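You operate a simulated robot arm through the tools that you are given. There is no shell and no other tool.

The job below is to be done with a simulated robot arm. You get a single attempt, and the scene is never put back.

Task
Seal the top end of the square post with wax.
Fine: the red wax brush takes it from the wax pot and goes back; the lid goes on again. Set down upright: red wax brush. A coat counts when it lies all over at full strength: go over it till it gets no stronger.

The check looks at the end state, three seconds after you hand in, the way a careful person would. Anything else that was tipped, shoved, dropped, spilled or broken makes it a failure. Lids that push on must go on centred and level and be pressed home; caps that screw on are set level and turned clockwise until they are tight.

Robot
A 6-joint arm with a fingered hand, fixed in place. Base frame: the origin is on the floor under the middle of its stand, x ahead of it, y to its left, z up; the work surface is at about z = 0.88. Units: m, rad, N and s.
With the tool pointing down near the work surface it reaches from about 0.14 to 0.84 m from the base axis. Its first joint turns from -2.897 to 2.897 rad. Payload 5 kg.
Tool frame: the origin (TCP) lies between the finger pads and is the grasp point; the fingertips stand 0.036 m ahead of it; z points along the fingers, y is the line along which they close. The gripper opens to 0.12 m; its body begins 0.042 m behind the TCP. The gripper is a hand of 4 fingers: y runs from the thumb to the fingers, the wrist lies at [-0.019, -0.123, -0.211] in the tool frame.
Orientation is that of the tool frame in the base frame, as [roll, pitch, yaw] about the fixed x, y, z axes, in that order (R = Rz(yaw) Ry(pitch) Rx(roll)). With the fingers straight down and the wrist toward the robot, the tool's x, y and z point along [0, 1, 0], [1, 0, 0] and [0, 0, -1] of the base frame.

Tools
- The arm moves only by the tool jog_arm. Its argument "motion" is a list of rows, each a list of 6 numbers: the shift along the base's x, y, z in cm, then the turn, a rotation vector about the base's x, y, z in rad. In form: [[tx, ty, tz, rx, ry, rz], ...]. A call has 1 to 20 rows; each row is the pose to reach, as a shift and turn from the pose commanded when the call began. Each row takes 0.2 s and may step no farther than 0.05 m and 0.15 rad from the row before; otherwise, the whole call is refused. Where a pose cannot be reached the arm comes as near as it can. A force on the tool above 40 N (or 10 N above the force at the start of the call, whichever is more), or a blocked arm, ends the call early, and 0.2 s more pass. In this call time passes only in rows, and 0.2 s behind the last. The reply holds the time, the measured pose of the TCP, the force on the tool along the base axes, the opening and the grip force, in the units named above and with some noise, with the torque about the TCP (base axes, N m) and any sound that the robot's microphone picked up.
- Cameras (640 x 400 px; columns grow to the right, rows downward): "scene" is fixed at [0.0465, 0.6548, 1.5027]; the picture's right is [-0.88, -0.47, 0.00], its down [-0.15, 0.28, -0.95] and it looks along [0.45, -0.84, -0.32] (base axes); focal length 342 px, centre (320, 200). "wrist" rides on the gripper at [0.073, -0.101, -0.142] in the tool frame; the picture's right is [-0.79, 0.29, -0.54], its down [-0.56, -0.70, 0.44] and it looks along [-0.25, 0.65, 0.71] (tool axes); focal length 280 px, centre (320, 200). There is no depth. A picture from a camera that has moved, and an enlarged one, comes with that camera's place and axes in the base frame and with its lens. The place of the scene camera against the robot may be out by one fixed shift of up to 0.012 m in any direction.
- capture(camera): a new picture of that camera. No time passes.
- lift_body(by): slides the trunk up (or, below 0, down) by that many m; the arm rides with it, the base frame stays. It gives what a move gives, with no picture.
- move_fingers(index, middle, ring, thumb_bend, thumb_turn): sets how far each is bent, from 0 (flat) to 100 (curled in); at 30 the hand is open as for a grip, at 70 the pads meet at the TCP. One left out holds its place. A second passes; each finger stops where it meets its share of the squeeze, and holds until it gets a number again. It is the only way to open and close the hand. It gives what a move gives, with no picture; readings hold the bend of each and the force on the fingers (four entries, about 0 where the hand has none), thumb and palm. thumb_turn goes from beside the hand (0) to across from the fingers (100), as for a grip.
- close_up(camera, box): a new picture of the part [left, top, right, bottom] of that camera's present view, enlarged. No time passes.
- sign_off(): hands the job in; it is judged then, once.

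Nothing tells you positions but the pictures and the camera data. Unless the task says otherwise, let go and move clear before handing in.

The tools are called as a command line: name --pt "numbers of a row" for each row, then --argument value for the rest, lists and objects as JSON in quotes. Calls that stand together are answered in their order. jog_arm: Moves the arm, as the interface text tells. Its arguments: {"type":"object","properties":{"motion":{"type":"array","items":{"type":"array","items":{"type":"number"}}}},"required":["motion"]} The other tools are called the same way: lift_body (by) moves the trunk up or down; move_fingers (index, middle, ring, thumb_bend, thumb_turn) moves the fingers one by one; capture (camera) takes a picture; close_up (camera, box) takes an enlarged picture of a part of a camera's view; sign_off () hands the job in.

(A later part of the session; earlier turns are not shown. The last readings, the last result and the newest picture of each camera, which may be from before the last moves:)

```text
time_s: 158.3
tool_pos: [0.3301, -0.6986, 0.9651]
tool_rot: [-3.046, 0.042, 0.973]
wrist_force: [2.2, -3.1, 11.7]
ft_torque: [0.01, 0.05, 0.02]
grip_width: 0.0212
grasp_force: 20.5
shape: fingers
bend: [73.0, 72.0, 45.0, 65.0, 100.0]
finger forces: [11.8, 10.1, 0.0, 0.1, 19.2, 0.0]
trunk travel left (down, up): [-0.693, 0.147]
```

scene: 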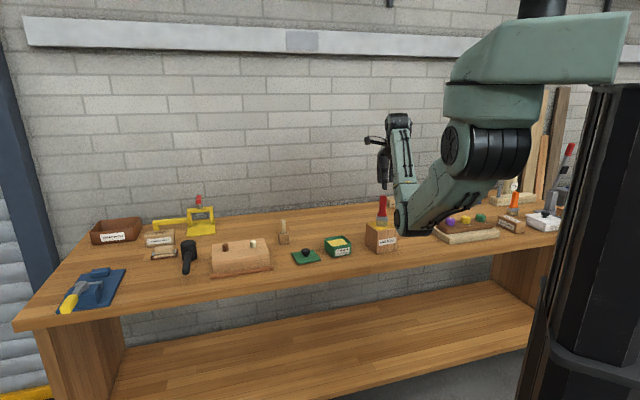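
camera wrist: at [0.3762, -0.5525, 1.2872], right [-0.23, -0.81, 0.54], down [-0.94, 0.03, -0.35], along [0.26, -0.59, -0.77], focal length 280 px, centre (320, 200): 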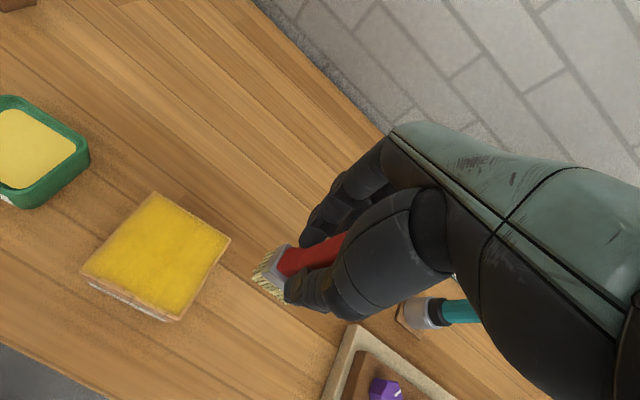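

The brush is on the bench. I'll ease the pressure and release gradually.

jog_arm --pt "0 0 0.2 0 0 0"

move_fingers --index 66 --middle 66 --thumb_bend 63

close_up --camera "scene" --box '[392, 205, 440, 250]'

close_up --camera "wrist" --box '[200, 180, 392, 360]'

```text
time_s: 158.7
tool_pos: [0.3298, -0.6979, 0.9658]
tool_rot: [-3.044, 0.044, 0.975]
wrist_force: [3.3, -0.9, 11.3]
ft_torque: [0.01, -0.01, 0.02]
grip_width: 0.0216
grasp_force: 20.5
shape: fingers
bend: [73.0, 72.0, 45.0, 65.0, 100.0]
finger forces: [12.1, 10.2, 0.0, 0.0, 19.4, 0.1]
trunk travel left (down, up): [-0.693, 0.147]
```

```text
time_s: 159.7
tool_pos: [0.3289, -0.6993, 0.9625]
tool_rot: [-3.04, 0.041, 0.973]
wrist_force: [0.8, 0.7, -0.8]
ft_torque: [-0.03, -0.01, 0.02]
grip_width: 0.0254
grasp_force: 1.6
shape: fingers
bend: [65.0, 66.0, 45.0, 62.0, 100.0]
finger forces: [1.1, 0.5, 0.1, 0.0, 1.7, 0.0]
trunk travel left (down, up): [-0.693, 0.147]
```

```text
8.89 times, centred on (416, 228) of scene
camera zoom: at [0.0465, 0.6548, 1.5027], right [-0.88, -0.47, 0.0], down [-0.15, 0.28, -0.95], along [0.45, -0.84, -0.32], focal length 3036 px, centre (-533, -44)
```

zoom: 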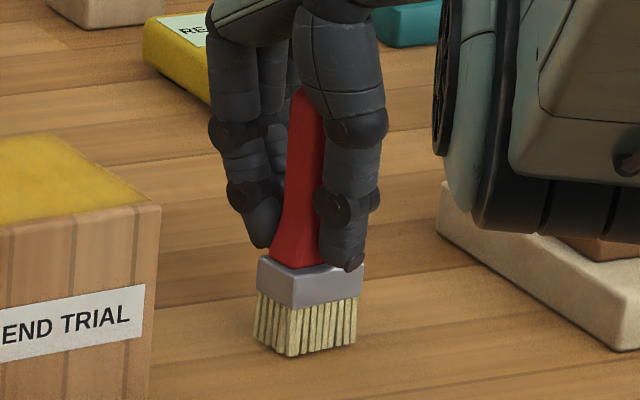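

```text
2.22 times, centred on (296, 270) of wrist
camera zoom: at [0.302, -0.5844, 1.1115], right [-0.15, -0.83, 0.54], down [-0.94, -0.06, -0.35], along [0.32, -0.56, -0.76], focal length 623 px, centre (373, 44)
```

zoom: 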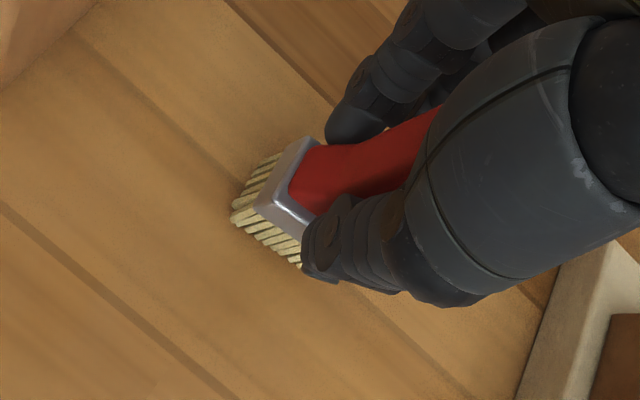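

move_fingers --index 58 --middle 58 --thumb_bend 56

close_up --camera "scene" --box '[392, 205, 440, 250]'

close_up --camera "wrist" --box '[200, 180, 392, 360]'

```text
time_s: 160.7
tool_pos: [0.3286, -0.698, 0.9644]
tool_rot: [-3.042, 0.039, 0.974]
wrist_force: [0.6, -0.1, -0.4]
ft_torque: [0.02, -0.02, 0.0]
grip_width: 0.0443
grasp_force: 0.1
shape: fingers
bend: [57.0, 57.0, 45.0, 56.0, 100.0]
finger forces: [0.0, 0.0, 0.1, 0.1, 0.1, 0.0]
trunk travel left (down, up): [-0.693, 0.147]
```

```text
8.89 times, centred on (416, 228) of scene
camera zoom: at [0.0465, 0.6548, 1.5027], right [-0.88, -0.47, 0.0], down [-0.15, 0.28, -0.95], along [0.45, -0.84, -0.32], focal length 3036 px, centre (-533, -44)
```

zoom: 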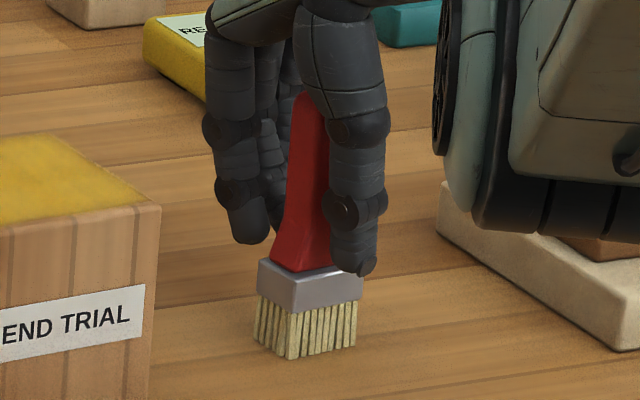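

```text
2.22 times, centred on (296, 270) of wrist
camera zoom: at [0.3021, -0.5844, 1.1117], right [-0.15, -0.83, 0.54], down [-0.94, -0.06, -0.35], along [0.32, -0.56, -0.76], focal length 623 px, centre (373, 44)
```

zoom: 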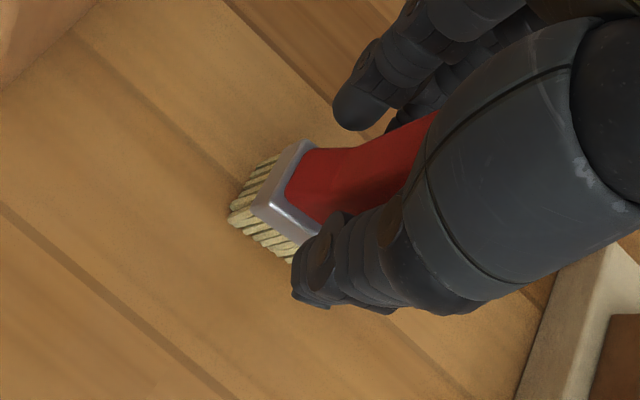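

move_fingers --index 45 --middle 45 --ring 45 --thumb_bend 45

close_up --camera "scene" --box '[392, 205, 440, 250]'

jog_arm --pt "0 0 1 0 0 0" --pt "0 0 3 0 0 0" --pt "0 0 6 0 0 0" --pt "0 0 9 0 0 0" --pt "0 0 12 0 0 0" --pt "0 0 15 0 0 0"

close_up --camera "scene" --box '[392, 205, 440, 250]'

capture --camera "wrist"

```text
time_s: 161.7
tool_pos: [0.3289, -0.6975, 0.9653]
tool_rot: [-3.043, 0.041, 0.976]
wrist_force: [0.0, -0.4, -0.1]
ft_torque: [-0.02, -0.03, 0.02]
grip_width: 0.0787
grasp_force: 0.0
shape: fingers
bend: [45.0, 45.0, 45.0, 45.0, 99.0]
finger forces: [0.1, 0.0, 0.0, 0.0, 0.1, 0.1]
trunk travel left (down, up): [-0.693, 0.147]
```

```text
8.89 times, centred on (416, 228) of scene
camera zoom: at [0.0465, 0.6548, 1.5027], right [-0.88, -0.47, 0.0], down [-0.15, 0.28, -0.95], along [0.45, -0.84, -0.32], focal length 3036 px, centre (-533, -44)
```

zoom: 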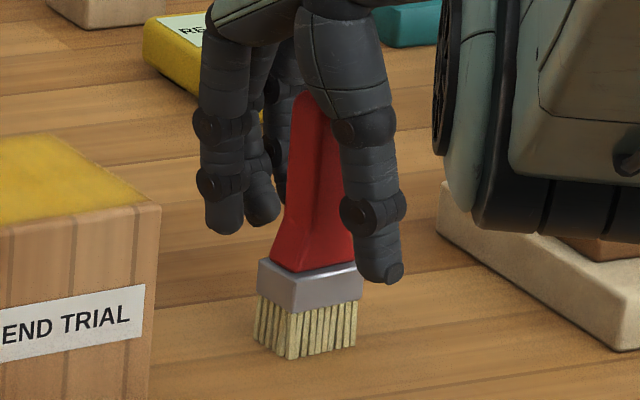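

```text
time_s: 163.1
tool_pos: [0.3291, -0.6976, 1.114]
tool_rot: [-3.043, 0.041, 0.974]
wrist_force: [0.0, -0.4, -0.2]
ft_torque: [-0.01, -0.02, 0.01]
grip_width: 0.0784
grasp_force: 0.1
shape: fingers
bend: [45.0, 45.0, 45.0, 45.0, 99.0]
finger forces: [0.0, 0.1, 0.0, 0.1, 0.0, 0.0]
trunk travel left (down, up): [-0.693, 0.147]
```

```text
8.89 times, centred on (416, 228) of scene
camera zoom: at [0.0465, 0.6548, 1.5027], right [-0.88, -0.47, 0.0], down [-0.15, 0.28, -0.95], along [0.45, -0.84, -0.32], focal length 3036 px, centre (-533, -44)
```

zoom: 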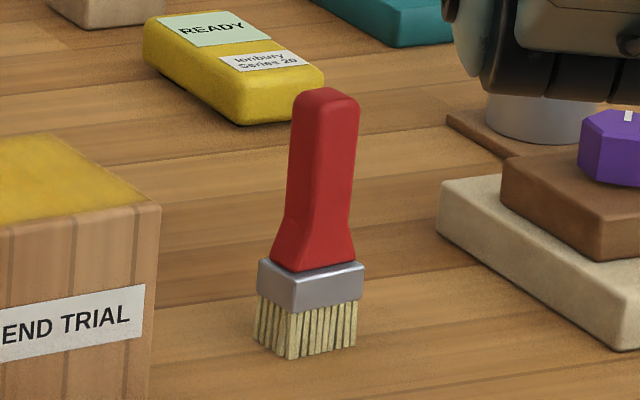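

```text
taken
camera wrist: at [0.3017, -0.5837, 1.2621], right [-0.15, -0.83, 0.54], down [-0.94, -0.06, -0.35], along [0.32, -0.56, -0.76], focal length 280 px, centre (320, 200)
```

wrist: 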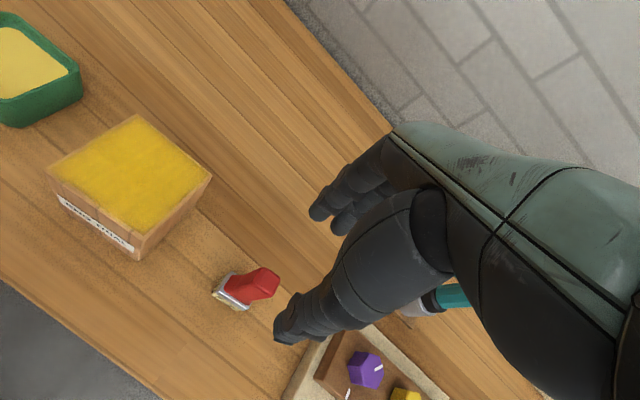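

The brush is back upright in its place. Now I'll level the hand and go to the lid.

jog_arm --pt "0 0 2 -0.011 -0.052 -0.05" --pt "0 0 4 -0.0216 -0.1043 -0.103" --pt "3 3 4 -0.0216 -0.1043 -0.103" --pt "6 6 4 -0.0216 -0.1043 -0.103" --pt "9 9 4 -0.0216 -0.1043 -0.103" --pt "12 12 4 -0.0216 -0.1043 -0.103" --pt "15 15 4 -0.0216 -0.1043 -0.103" --pt "18 18 4 -0.0216 -0.1043 -0.103" --pt "21 21 4 -0.0216 -0.1043 -0.103" --pt "24 24 4 -0.0216 -0.1043 -0.103" --pt "27 27 4 -0.0216 -0.1043 -0.103" --pt "30 30 4 -0.0216 -0.1043 -0.103" --pt "33.2 33.1 4 -0.0216 -0.1043 -0.103"

capture --camera "wrist"

capture --camera "scene"

```text
time_s: 165.9
tool_pos: [0.663, -0.3644, 1.1555]
tool_rot: [-3.139, -0.003, 0.868]
wrist_force: [0.5, -0.5, -0.3]
ft_torque: [0.0, 0.02, 0.01]
grip_width: 0.0786
grasp_force: 0.0
shape: fingers
bend: [45.0, 45.0, 45.0, 45.0, 99.0]
finger forces: [0.0, 0.0, 0.1, 0.1, 0.0, 0.1]
trunk travel left (down, up): [-0.693, 0.147]
```

```text
taken
camera wrist: at [0.6341, -0.2451, 1.2975], right [-0.29, -0.79, 0.54], down [-0.9, 0.03, -0.44], along [0.34, -0.61, -0.72], focal length 280 px, centre (320, 200)
```

wrist: 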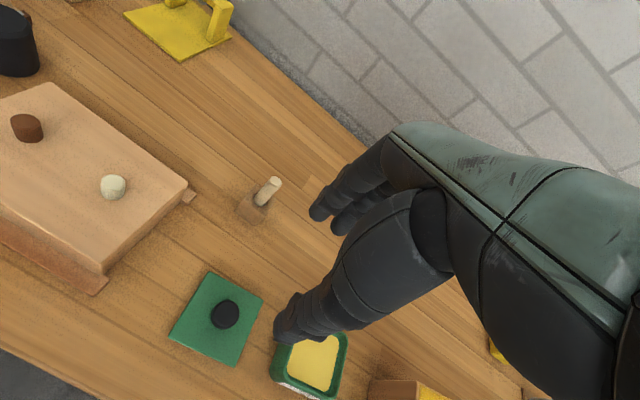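

```text
taken
```

scene: 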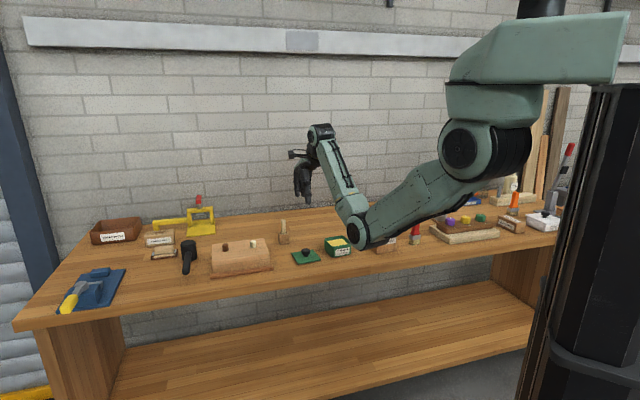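

Lid and pot are both visible. I'll zoom to measure both.

close_up --camera "wrist" --box '[160, 260, 288, 372]'

close_up --camera "scene" --box '[280, 225, 376, 275]'

```text
3.57 times, centred on (224, 316) of wrist
camera zoom: at [0.6341, -0.2451, 1.2975], right [-0.29, -0.79, 0.54], down [-0.9, 0.03, -0.44], along [0.34, -0.61, -0.72], focal length 1001 px, centre (663, -214)
```

zoom: 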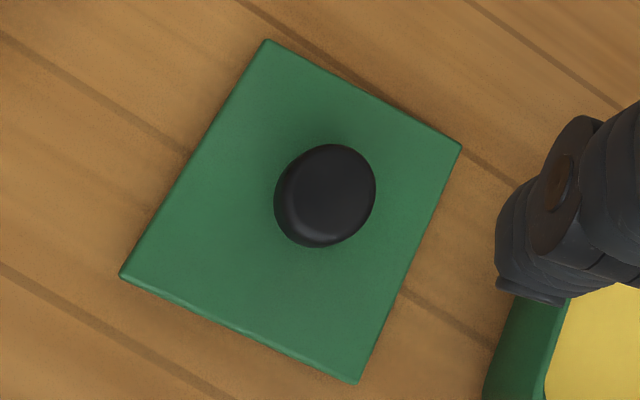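

```text
6.67 times, centred on (328, 250) of scene
camera zoom: at [0.0465, 0.6548, 1.5027], right [-0.88, -0.47, 0.0], down [-0.15, 0.28, -0.95], along [0.45, -0.84, -0.32], focal length 2277 px, centre (267, -133)
```

zoom: 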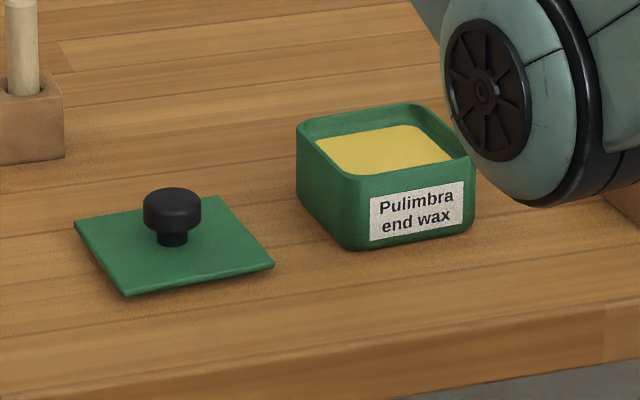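

The lid centre is about 4 mm toward the thumb side relative to the tool. I'll re-centre, and descend onto the knob.

move_fingers --index 48 --middle 48 --ring 46 --thumb_bend 48 --thumb_turn 100

jog_arm --pt "-0.2 0.1 -4 0 0 0" --pt "-0.42 0.27 -8 0 0 0" --pt "-0.42 0.27 -12 0 0 0" --pt "-0.42 0.27 -16 0 0 0" --pt "-0.42 0.27 -18.5 0 0 0"

close_up --camera "wrist" --box '[200, 180, 392, 360]'

close_up --camera "scene" --box '[270, 210, 350, 265]'

```text
time_s: 166.9
tool_pos: [0.6618, -0.3673, 1.1547]
tool_rot: [-3.138, -0.005, 0.868]
wrist_force: [-0.3, 0.4, 0.3]
ft_torque: [-0.03, -0.01, -0.02]
grip_width: 0.0705
grasp_force: 0.1
shape: fingers
bend: [48.0, 48.0, 46.0, 48.0, 100.0]
finger forces: [0.1, 0.1, 0.0, 0.1, 0.0, 0.0]
trunk travel left (down, up): [-0.693, 0.147]
```

```text
time_s: 168.1
tool_pos: [0.656, -0.3672, 0.9688]
tool_rot: [-3.139, -0.004, 0.869]
wrist_force: [-0.2, 0.9, 0.0]
ft_torque: [-0.02, -0.02, 0.02]
grip_width: 0.0704
grasp_force: 0.1
shape: fingers
bend: [48.0, 48.0, 46.0, 48.0, 100.0]
finger forces: [0.1, 0.0, 0.1, 0.0, 0.0, 0.1]
trunk travel left (down, up): [-0.693, 0.147]
```

```text
2.22 times, centred on (296, 270) of wrist
camera zoom: at [0.626, -0.247, 1.1105], right [-0.29, -0.79, 0.54], down [-0.9, 0.03, -0.44], along [0.34, -0.61, -0.72], focal length 623 px, centre (373, 44)
```

zoom: 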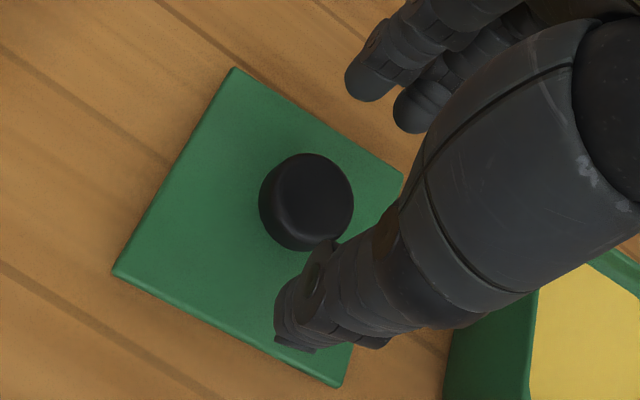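

```text
7.27 times, centred on (310, 238) of scene
camera zoom: at [0.0465, 0.6548, 1.5027], right [-0.88, -0.47, 0.0], down [-0.15, 0.28, -0.95], along [0.45, -0.84, -0.32], focal length 2484 px, centre (393, -73)
```

zoom: 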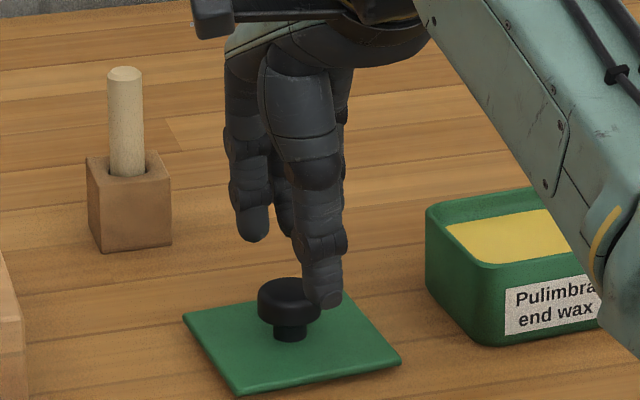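

The knob is slightly off along the tool's x. I'll shift by 5 mm and come down further.

jog_arm --pt "0.33 0.38 0 0 0 0" --pt "0.33 0.38 -1.0 0 0 0" --pt "0.33 0.38 -2.0 0 0 0"

close_up --camera "wrist" --box '[200, 180, 392, 360]'

close_up --camera "scene" --box '[270, 210, 350, 265]'

```text
time_s: 168.9
tool_pos: [0.6588, -0.3602, 0.9484]
tool_rot: [-3.137, -0.005, 0.868]
wrist_force: [0.5, -0.2, 0.6]
ft_torque: [-0.01, 0.01, -0.01]
grip_width: 0.0705
grasp_force: 0.0
shape: fingers
bend: [48.0, 48.0, 46.0, 48.0, 100.0]
finger forces: [0.0, 0.1, 0.0, 0.0, 0.0, 0.0]
trunk travel left (down, up): [-0.693, 0.147]
```

```text
2.22 times, centred on (296, 270) of wrist
camera zoom: at [0.6295, -0.2409, 1.0901], right [-0.29, -0.79, 0.54], down [-0.9, 0.03, -0.44], along [0.34, -0.61, -0.72], focal length 623 px, centre (373, 44)
```

zoom: 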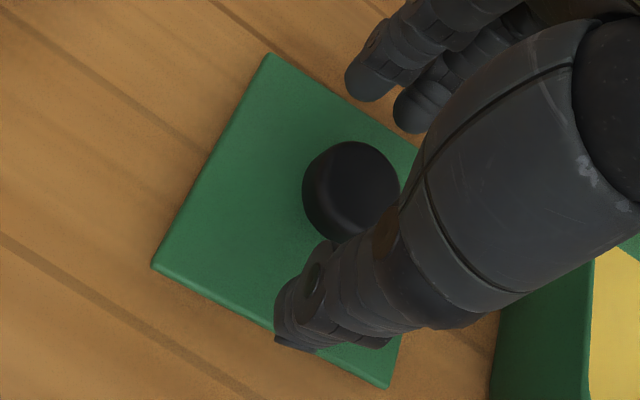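

```text
7.27 times, centred on (310, 238) of scene
camera zoom: at [0.0465, 0.6548, 1.5027], right [-0.88, -0.47, 0.0], down [-0.15, 0.28, -0.95], along [0.45, -0.84, -0.32], focal length 2484 px, centre (393, -73)
```

zoom: 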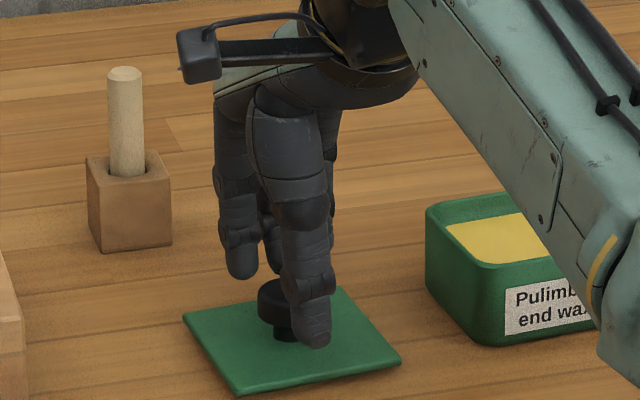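

jog_arm --pt "0.1 -0.05 -0.5 0 0 0" --pt "0.1 -0.05 -0.9 0 0 0"

move_fingers --index 58 --middle 58 --thumb_bend 58

close_up --camera "wrist" --box '[200, 180, 392, 360]'

close_up --camera "scene" --box '[270, 210, 350, 265]'

```text
time_s: 169.5
tool_pos: [0.6609, -0.3608, 0.9401]
tool_rot: [-3.137, -0.005, 0.869]
wrist_force: [0.1, 0.5, 0.8]
ft_torque: [0.01, 0.0, -0.02]
grip_width: 0.0706
grasp_force: 0.1
shape: fingers
bend: [48.0, 48.0, 46.0, 48.0, 100.0]
finger forces: [0.0, 0.1, 0.0, 0.0, 0.1, 0.0]
trunk travel left (down, up): [-0.693, 0.147]
```

```text
time_s: 170.5
tool_pos: [0.6595, -0.3618, 0.9414]
tool_rot: [-3.138, -0.006, 0.868]
wrist_force: [-1.0, -1.0, 0.4]
ft_torque: [0.01, -0.03, 0.01]
grip_width: 0.0437
grasp_force: 0.0
shape: fingers
bend: [57.0, 57.0, 46.0, 57.0, 100.0]
finger forces: [0.1, 0.0, 0.0, 0.1, 0.0, 0.0]
trunk travel left (down, up): [-0.693, 0.147]
```

```text
2.22 times, centred on (296, 270) of wrist
camera zoom: at [0.6306, -0.241, 1.0821], right [-0.29, -0.79, 0.54], down [-0.9, 0.03, -0.44], along [0.34, -0.61, -0.72], focal length 623 px, centre (373, 44)
```

zoom: 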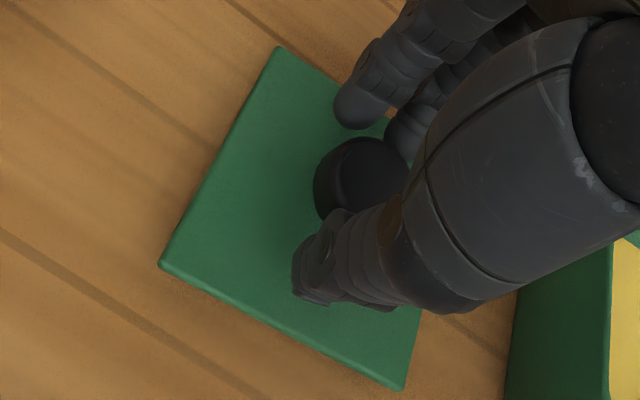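

```text
7.27 times, centred on (310, 238) of scene
camera zoom: at [0.0465, 0.6548, 1.5027], right [-0.88, -0.47, 0.0], down [-0.15, 0.28, -0.95], along [0.45, -0.84, -0.32], focal length 2484 px, centre (393, -73)
```

zoom: 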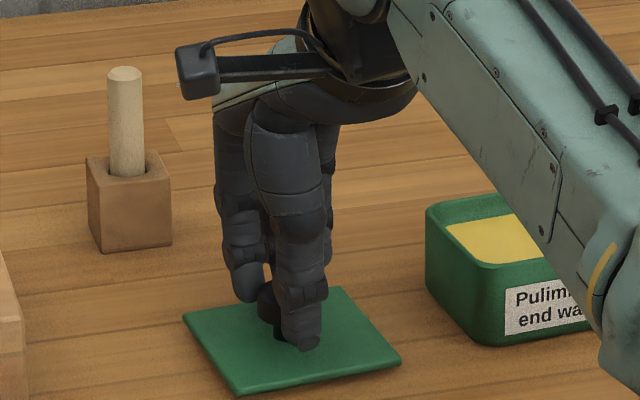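

The fingertips flank the knob exactly as before. Squeezing.

move_fingers --index 72 --middle 72 --thumb_bend 72

close_up --camera "wrist" --box '[200, 180, 392, 360]'

close_up --camera "scene" --box '[270, 210, 350, 265]'

```text
time_s: 171.5
tool_pos: [0.6591, -0.3612, 0.9408]
tool_rot: [-3.138, -0.005, 0.87]
wrist_force: [1.2, -1.1, 3.9]
ft_torque: [0.04, 0.03, 0.0]
grip_width: 0.027
grasp_force: 16.0
shape: fingers
bend: [71.0, 64.0, 46.0, 62.0, 100.0]
finger forces: [7.5, 9.4, 0.0, 0.0, 16.2, 0.1]
trunk travel left (down, up): [-0.693, 0.147]
```

```text
2.22 times, centred on (296, 270) of wrist
camera zoom: at [0.6305, -0.2411, 1.0825], right [-0.29, -0.79, 0.54], down [-0.9, 0.03, -0.44], along [0.34, -0.61, -0.72], focal length 623 px, centre (373, 44)
```

zoom: 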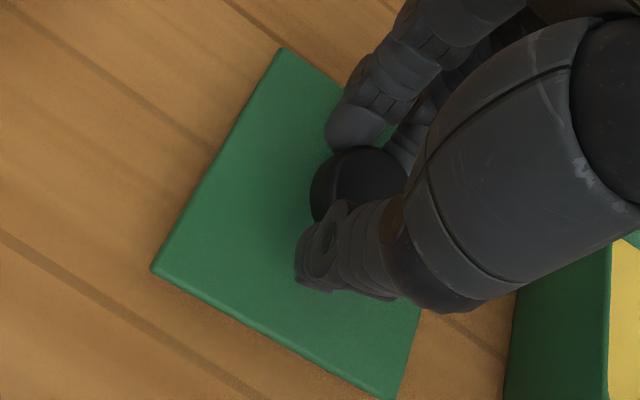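

```text
7.27 times, centred on (310, 238) of scene
camera zoom: at [0.0465, 0.6548, 1.5027], right [-0.88, -0.47, 0.0], down [-0.15, 0.28, -0.95], along [0.45, -0.84, -0.32], focal length 2484 px, centre (393, -73)
```

zoom: 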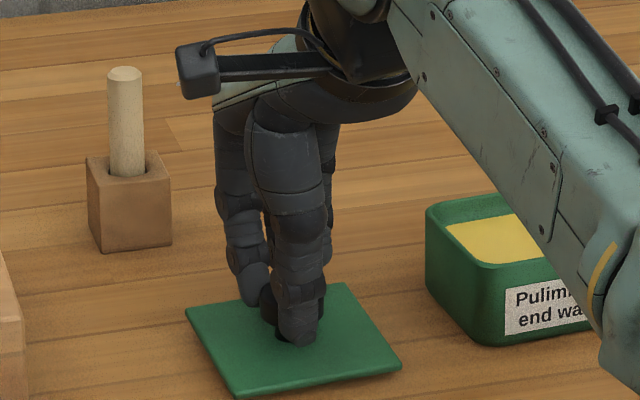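

Gripped at 16 N. Lifting the lid.

jog_arm --pt "0 0 0.5 0 0 0" --pt "0 0 1.5 0 0 0" --pt "0 0 3 0 0 0" --pt "0 0 5 0 0 0" --pt "0 0 7 0 0 0" --pt "0 0 9 0 0 0"

close_up --camera "wrist" --box '[170, 180, 362, 370]'

close_up --camera "scene" --box '[270, 190, 366, 250]'

```text
time_s: 172.9
tool_pos: [0.6628, -0.3617, 1.0297]
tool_rot: [-3.141, -0.005, 0.869]
wrist_force: [0.6, 0.8, 0.7]
ft_torque: [-0.01, 0.0, -0.03]
grip_width: 0.0273
grasp_force: 16.1
shape: fingers
bend: [71.0, 65.0, 46.0, 62.0, 100.0]
finger forces: [7.4, 8.7, 0.0, 0.0, 15.9, 0.0]
trunk travel left (down, up): [-0.693, 0.147]
```

```text
2.11 times, centred on (266, 275) of wrist
camera zoom: at [0.6323, -0.2417, 1.1725], right [-0.29, -0.79, 0.54], down [-0.9, 0.03, -0.44], along [0.34, -0.61, -0.72], focal length 590 px, centre (434, 42)
```

zoom: 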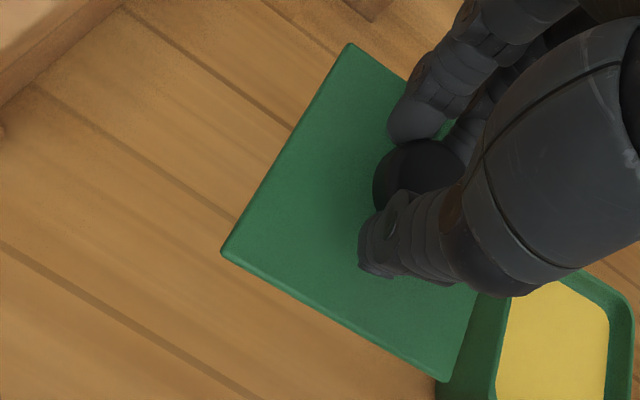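

```text
6.67 times, centred on (318, 220) of scene
camera zoom: at [0.0465, 0.6548, 1.5027], right [-0.88, -0.47, 0.0], down [-0.15, 0.28, -0.95], along [0.45, -0.84, -0.32], focal length 2277 px, centre (333, 67)
```

zoom: 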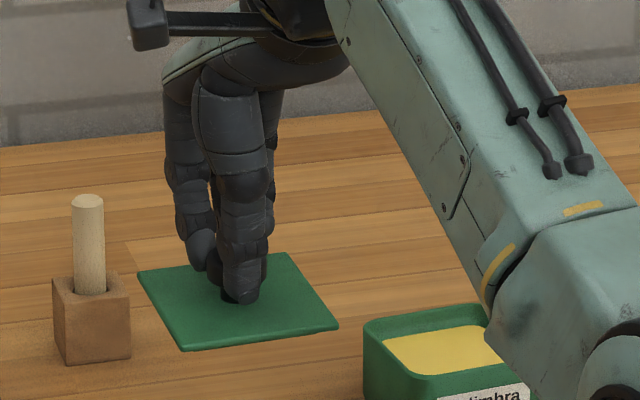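

The lid is held but looks slightly tilted and twisted. I'll zoom to measure.

close_up --camera "scene" --box '[284, 220, 332, 250]'

close_up --camera "wrist" --box '[205, 190, 345, 370]'

```text
13.33 times, centred on (308, 235) of scene
camera zoom: at [0.0465, 0.6548, 1.5027], right [-0.88, -0.47, 0.0], down [-0.15, 0.28, -0.95], along [0.45, -0.84, -0.32], focal length 4554 px, centre (480, -267)
```

zoom: 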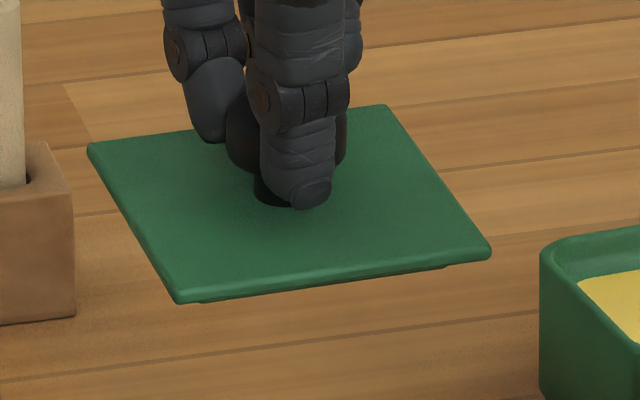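

```text
2.22 times, centred on (275, 280) of wrist
camera zoom: at [0.6323, -0.2417, 1.1725], right [-0.29, -0.79, 0.54], down [-0.9, 0.03, -0.44], along [0.34, -0.61, -0.72], focal length 623 px, centre (420, 22)
```

zoom: 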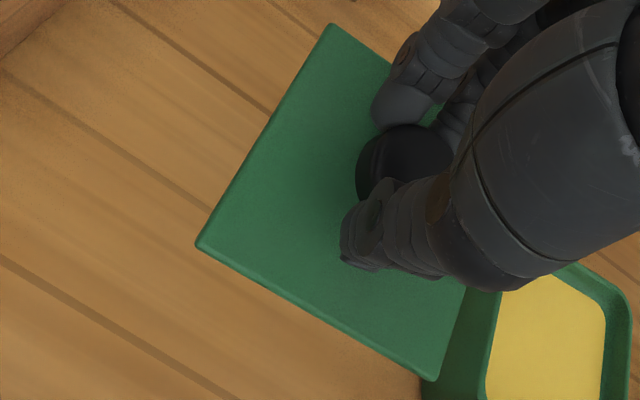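

The lid has a shallow plug beneath, and is tilted ~3° and twisted ~2°. I'll correct both while carrying it above the pot.

jog_arm --pt "0 0 0.5 0.006 0.03 0.024" --pt "0 0 1 0.0122 0.0612 0.047" --pt "-2 -2.8 1 0.0122 0.0612 0.047" --pt "-4 -5.6 1 0.0122 0.0612 0.047" --pt "-6 -8.4 1 0.0122 0.0612 0.047" --pt "-8.1 -11.3 1 0.0122 0.0612 0.047"

close_up --camera "wrist" --box '[190, 190, 350, 390]'

close_up --camera "scene" --box '[300, 205, 380, 260]'

```text
time_s: 174.3
tool_pos: [0.5796, -0.4747, 1.0397]
tool_rot: [-3.083, 0.023, 0.917]
wrist_force: [0.1, -0.3, -0.5]
ft_torque: [0.02, -0.03, 0.02]
grip_width: 0.027
grasp_force: 16.1
shape: fingers
bend: [71.0, 65.0, 46.0, 62.0, 100.0]
finger forces: [7.3, 8.7, 0.0, 0.0, 15.8, 0.0]
trunk travel left (down, up): [-0.693, 0.147]
```

```text
2.00 times, centred on (270, 290) of wrist
camera zoom: at [0.554, -0.3585, 1.186], right [-0.22, -0.81, 0.54], down [-0.92, -0.01, -0.39], along [0.32, -0.58, -0.75], focal length 561 px, centre (420, 20)
```

zoom: 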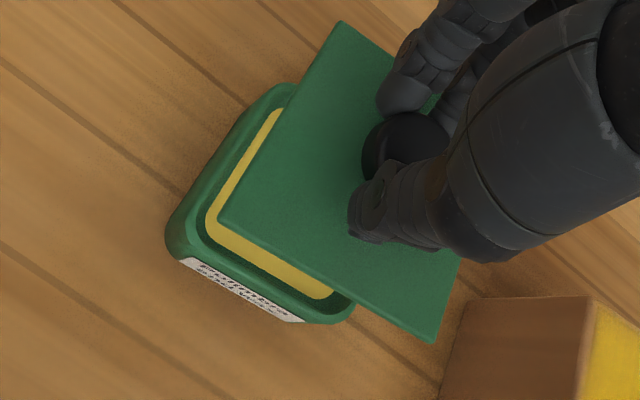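

```text
7.27 times, centred on (340, 232) of scene
camera zoom: at [0.0465, 0.6548, 1.5027], right [-0.88, -0.47, 0.0], down [-0.15, 0.28, -0.95], along [0.45, -0.84, -0.32], focal length 2484 px, centre (174, -36)
```

zoom: 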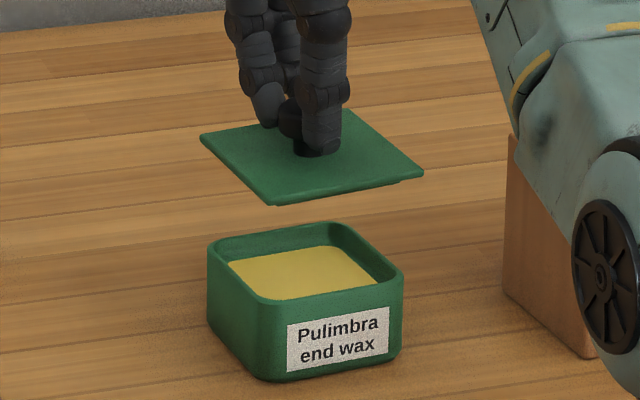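

The lid is now level and aligned in both views. I'll zoom on the pot rim under it to verify the centring.

close_up --camera "wrist" --box '[180, 220, 308, 360]'

close_up --camera "scene" --box '[316, 218, 364, 254]'

```text
2.86 times, centred on (244, 290) of wrist
camera zoom: at [0.554, -0.3585, 1.186], right [-0.22, -0.81, 0.54], down [-0.92, -0.01, -0.39], along [0.32, -0.58, -0.75], focal length 801 px, centre (537, -57)
```

zoom: 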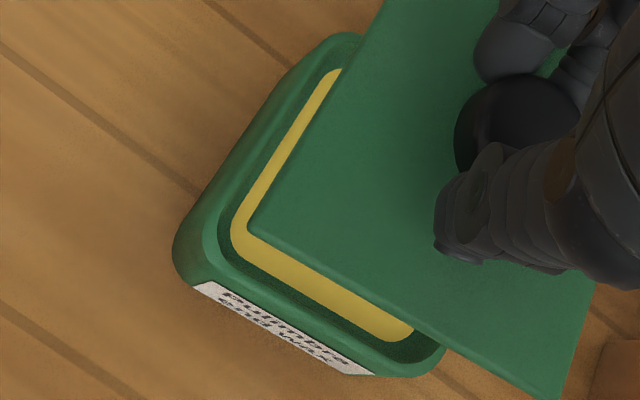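

```text
11.11 times, centred on (340, 236) of scene
camera zoom: at [0.0465, 0.6548, 1.5027], right [-0.88, -0.47, 0.0], down [-0.15, 0.28, -0.95], along [0.45, -0.84, -0.32], focal length 3795 px, centre (98, -200)
```

zoom: 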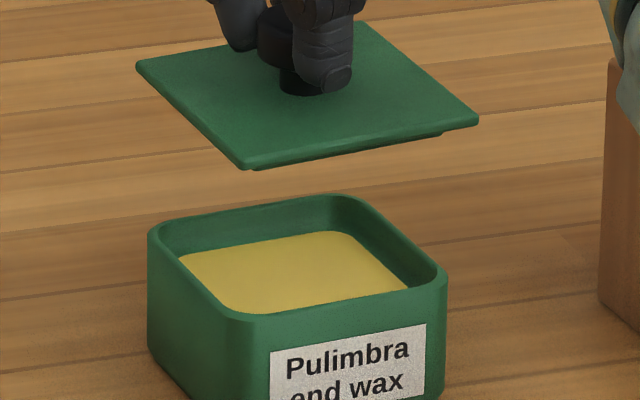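

Centring looks within about 3 mm; I'll nudge slightly and lower the lid to about 1.5 cm above the rim, where any offset is easier to see.

jog_arm --pt "0.08 0.1 -1.5 0 0 0" --pt "0.16 0.19 -3 0 0 0" --pt "0.16 0.19 -4.2 0 0 0"

close_up --camera "wrist" --box '[190, 190, 350, 390]'

close_up --camera "scene" --box '[316, 222, 364, 258]'

```text
time_s: 175.1
tool_pos: [0.583, -0.4732, 0.999]
tool_rot: [-3.084, 0.026, 0.919]
wrist_force: [0.3, -0.4, -0.5]
ft_torque: [0.01, -0.01, 0.02]
grip_width: 0.0271
grasp_force: 15.5
shape: fingers
bend: [71.0, 65.0, 46.0, 62.0, 100.0]
finger forces: [7.5, 8.6, 0.0, 0.1, 16.0, 0.0]
trunk travel left (down, up): [-0.693, 0.147]
```

```text
2.00 times, centred on (270, 290) of wrist
camera zoom: at [0.5559, -0.3553, 1.144], right [-0.22, -0.81, 0.54], down [-0.92, -0.01, -0.39], along [0.32, -0.59, -0.74], focal length 561 px, centre (420, 20)
```

zoom: 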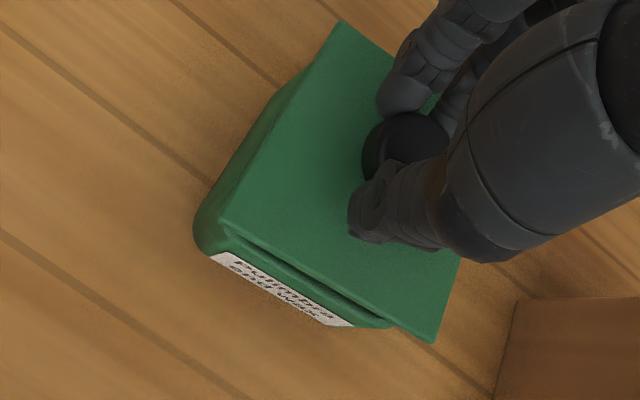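

```text
11.11 times, centred on (340, 240) of scene
camera zoom: at [0.0465, 0.6548, 1.5027], right [-0.88, -0.47, 0.0], down [-0.15, 0.28, -0.95], along [0.45, -0.84, -0.32], focal length 3795 px, centre (98, -244)
```

zoom: 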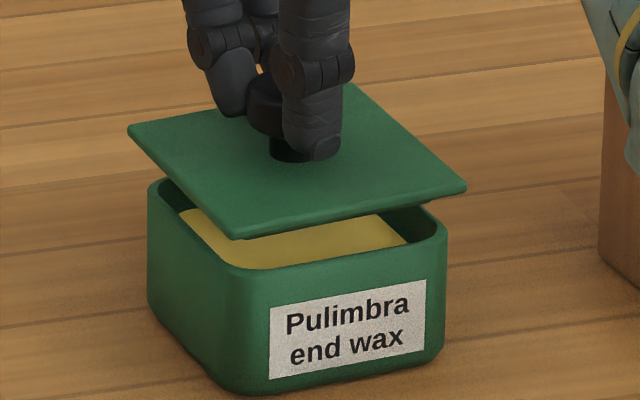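

Laterally the lid's overhang is symmetric. I'll zoom on the near edges to check the fore-aft alignment.

close_up --camera "wrist" --box '[185, 290, 313, 370]'

close_up --camera "wrist" --box '[200, 190, 296, 310]'

```text
5.00 times, centred on (249, 330) of wrist
camera zoom: at [0.5559, -0.3553, 1.144], right [-0.22, -0.81, 0.54], down [-0.92, -0.01, -0.39], along [0.32, -0.59, -0.74], focal length 1402 px, centre (675, -450)
```

zoom: 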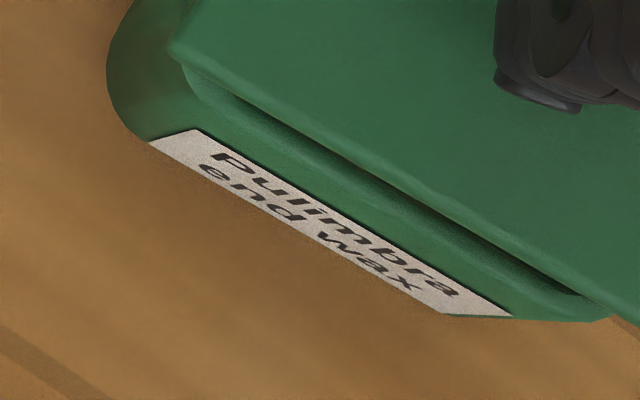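

```text
3.33 times, centred on (248, 250) of wrist
camera zoom: at [0.5559, -0.3553, 1.144], right [-0.22, -0.81, 0.54], down [-0.92, -0.01, -0.39], along [0.32, -0.59, -0.74], focal length 935 px, centre (560, 33)
```

zoom: 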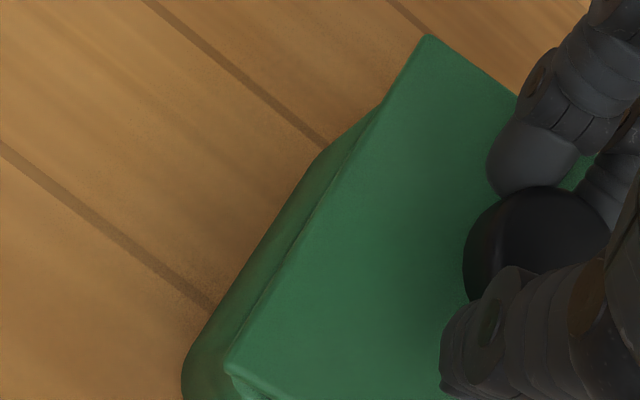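

Alignment appears good to a couple of millimetres. I'll lower slowly and feel for contact.

jog_arm --pt "0 0 -0.5 0 0 0" --pt "0 0 -0.9 0 0 0"

jog_arm --pt "0 0 -0.15 0 0 0"

close_up --camera "scene" --box '[316, 222, 364, 258]'

close_up --camera "wrist" --box '[190, 190, 350, 390]'

```text
time_s: 175.7
tool_pos: [0.5817, -0.4722, 0.9881]
tool_rot: [-3.083, 0.024, 0.917]
wrist_force: [-1.3, 0.0, -0.4]
ft_torque: [0.0, 0.01, 0.01]
grip_width: 0.027
grasp_force: 16.9
shape: fingers
bend: [71.0, 65.0, 46.0, 62.0, 100.0]
finger forces: [7.4, 8.7, 0.2, 0.0, 15.9, 0.1]
trunk travel left (down, up): [-0.693, 0.147]
```

```text
time_s: 176.1
tool_pos: [0.582, -0.4723, 0.9866]
tool_rot: [-3.082, 0.023, 0.918]
wrist_force: [-0.6, -0.4, 0.1]
ft_torque: [-0.02, 0.01, 0.04]
grip_width: 0.027
grasp_force: 16.1
shape: fingers
bend: [71.0, 65.0, 46.0, 62.0, 100.0]
finger forces: [7.4, 8.7, 0.0, 0.0, 15.9, 0.1]
trunk travel left (down, up): [-0.693, 0.147]
```

```text
11.11 times, centred on (340, 240) of scene
camera zoom: at [0.0465, 0.6548, 1.5027], right [-0.88, -0.47, 0.0], down [-0.15, 0.28, -0.95], along [0.45, -0.84, -0.32], focal length 3795 px, centre (98, -244)
```

zoom: 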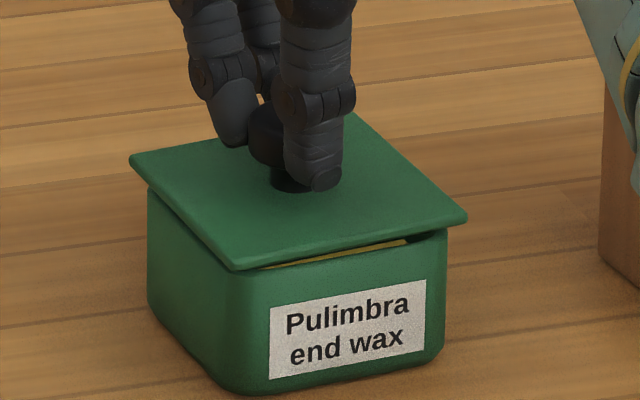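

```text
2.00 times, centred on (270, 290) of wrist
camera zoom: at [0.5552, -0.3553, 1.1326], right [-0.22, -0.81, 0.54], down [-0.92, -0.01, -0.39], along [0.32, -0.58, -0.74], focal length 561 px, centre (420, 20)
```

zoom: 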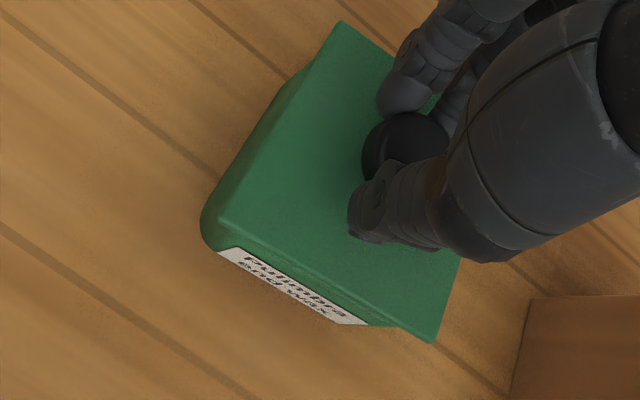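

The lid is just above the rim but its front-left corner is slightly low. I'll level it by about 1.5° in place.

jog_arm --pt "0 -0.08 0.2 0.016 0.0003 0" --pt "0.01 -0.16 0.2 0.032 0.0007 0"

close_up --camera "scene" --box '[316, 222, 364, 258]'

close_up --camera "wrist" --box '[190, 190, 350, 390]'

```text
time_s: 176.7
tool_pos: [0.581, -0.4744, 0.9883]
tool_rot: [-3.061, -0.001, 0.918]
wrist_force: [-0.7, 0.1, -0.1]
ft_torque: [0.02, 0.02, -0.01]
grip_width: 0.0271
grasp_force: 16.5
shape: fingers
bend: [71.0, 65.0, 46.0, 62.0, 100.0]
finger forces: [7.4, 8.7, 0.1, 0.1, 15.9, 0.0]
trunk travel left (down, up): [-0.693, 0.147]
```

```text
11.11 times, centred on (340, 240) of scene
camera zoom: at [0.0465, 0.6548, 1.5027], right [-0.88, -0.47, 0.0], down [-0.15, 0.28, -0.95], along [0.45, -0.84, -0.32], focal length 3795 px, centre (98, -244)
```

zoom: 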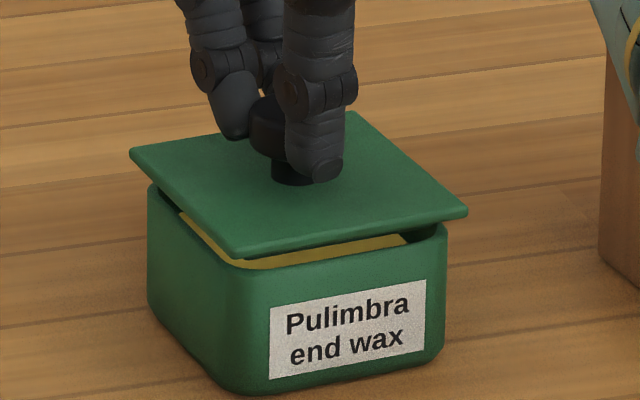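

```text
2.00 times, centred on (270, 290) of wrist
camera zoom: at [0.5552, -0.3616, 1.1388], right [-0.22, -0.83, 0.52], down [-0.92, 0.0, -0.39], along [0.32, -0.56, -0.76], focal length 561 px, centre (420, 20)
```

zoom: 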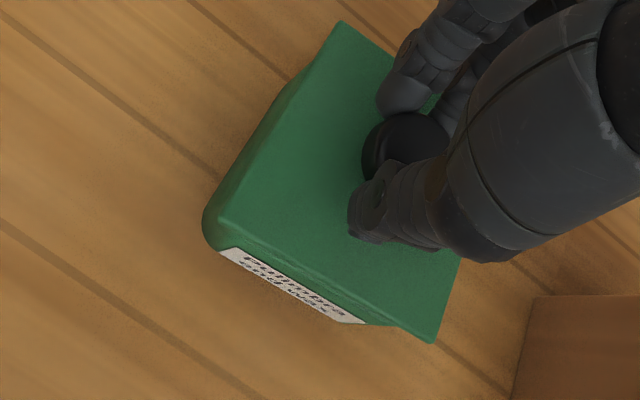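

The lid is level and laterally aligned with its original place. Lowering in 1 mm steps.

jog_arm --pt "0 0 -0.15 0 0 0"

jog_arm --pt "0 0 -0.15 0 0 0"

jog_arm --pt "0 0 -0.1 0 0 0"

close_up --camera "scene" --box '[316, 222, 364, 258]'

```text
time_s: 177.1
tool_pos: [0.5815, -0.4745, 0.988]
tool_rot: [-3.064, -0.001, 0.919]
wrist_force: [-0.1, 0.0, -0.5]
ft_torque: [-0.01, -0.03, 0.02]
grip_width: 0.0271
grasp_force: 15.7
shape: fingers
bend: [71.0, 65.0, 46.0, 62.0, 100.0]
finger forces: [7.4, 8.7, 0.0, 0.0, 15.8, 0.0]
trunk travel left (down, up): [-0.693, 0.147]
```

```text
time_s: 177.5
tool_pos: [0.5817, -0.4733, 0.9871]
tool_rot: [-3.063, -0.001, 0.917]
wrist_force: [0.1, 0.1, -0.6]
ft_torque: [0.0, 0.02, -0.01]
grip_width: 0.0269
grasp_force: 16.3
shape: fingers
bend: [71.0, 65.0, 46.0, 62.0, 100.0]
finger forces: [7.4, 8.8, 0.0, 0.0, 15.9, 0.0]
trunk travel left (down, up): [-0.693, 0.147]
```

```text
time_s: 177.9
tool_pos: [0.5808, -0.4742, 0.9868]
tool_rot: [-3.064, -0.002, 0.917]
wrist_force: [0.4, 0.7, -0.7]
ft_torque: [-0.01, 0.0, -0.03]
grip_width: 0.0269
grasp_force: 15.4
shape: fingers
bend: [71.0, 65.0, 46.0, 62.0, 100.0]
finger forces: [7.4, 8.7, 0.0, 0.1, 16.0, 0.0]
trunk travel left (down, up): [-0.693, 0.147]
```

```text
11.11 times, centred on (340, 240) of scene
camera zoom: at [0.0465, 0.6548, 1.5027], right [-0.88, -0.47, 0.0], down [-0.15, 0.28, -0.95], along [0.45, -0.84, -0.32], focal length 3795 px, centre (98, -244)
```

zoom: 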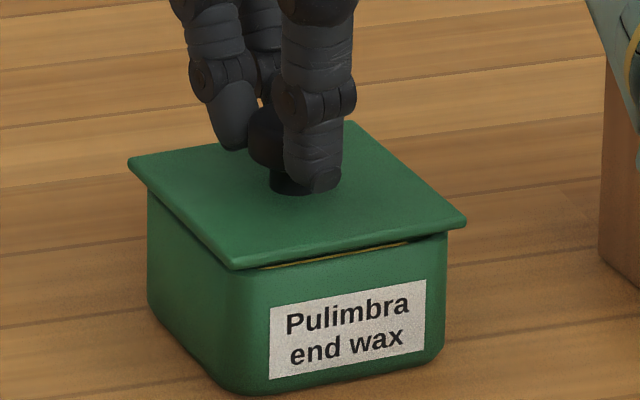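

jog_arm --pt "0 0 -0.1 0 0 0"

jog_arm --pt "0 0 -0.1 0 0 0"

close_up --camera "scene" --box '[316, 222, 364, 258]'

close_up --camera "wrist" --box '[190, 280, 318, 370]'

```text
time_s: 178.3
tool_pos: [0.5828, -0.4733, 0.9859]
tool_rot: [-3.062, -0.001, 0.917]
wrist_force: [-0.1, -0.4, -0.3]
ft_torque: [0.01, -0.02, 0.03]
grip_width: 0.0271
grasp_force: 16.2
shape: fingers
bend: [71.0, 65.0, 46.0, 62.0, 100.0]
finger forces: [7.3, 8.7, 0.0, 0.0, 15.9, 0.0]
trunk travel left (down, up): [-0.693, 0.147]
```

```text
time_s: 178.7
tool_pos: [0.5823, -0.4749, 0.9829]
tool_rot: [-3.063, -0.002, 0.917]
wrist_force: [-0.4, 1.0, -0.5]
ft_torque: [-0.03, 0.03, 0.01]
grip_width: 0.0273
grasp_force: 15.9
shape: fingers
bend: [71.0, 65.0, 46.0, 62.0, 100.0]
finger forces: [7.4, 8.7, 0.0, 0.0, 15.9, 0.0]
trunk travel left (down, up): [-0.693, 0.147]
```

```text
11.11 times, centred on (340, 240) of scene
camera zoom: at [0.0465, 0.6548, 1.5027], right [-0.88, -0.47, 0.0], down [-0.15, 0.28, -0.95], along [0.45, -0.84, -0.32], focal length 3795 px, centre (98, -244)
```

zoom: 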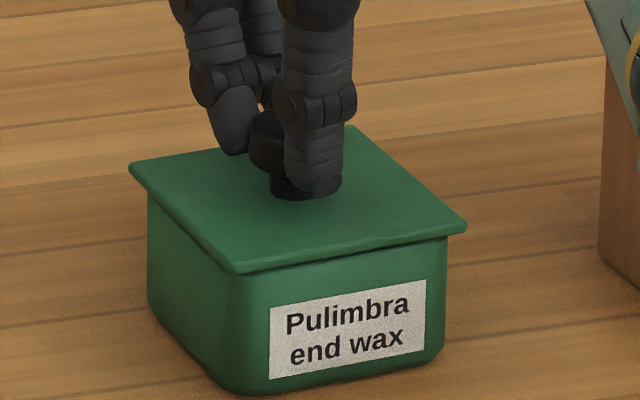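

```text
4.44 times, centred on (254, 325) of wrist
camera zoom: at [0.5555, -0.3617, 1.1329], right [-0.22, -0.83, 0.52], down [-0.92, 0.0, -0.39], along [0.32, -0.56, -0.76], focal length 1246 px, centre (613, -356)
```

zoom: 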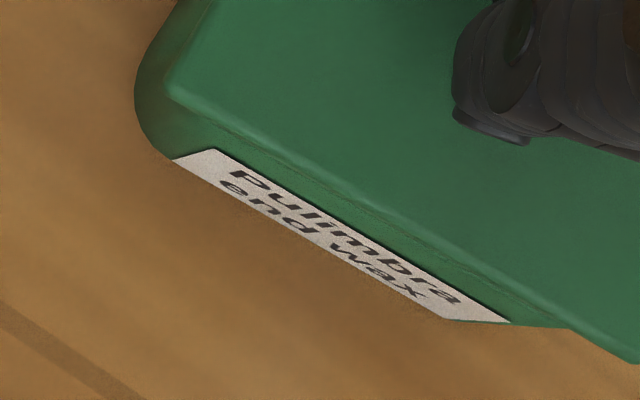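

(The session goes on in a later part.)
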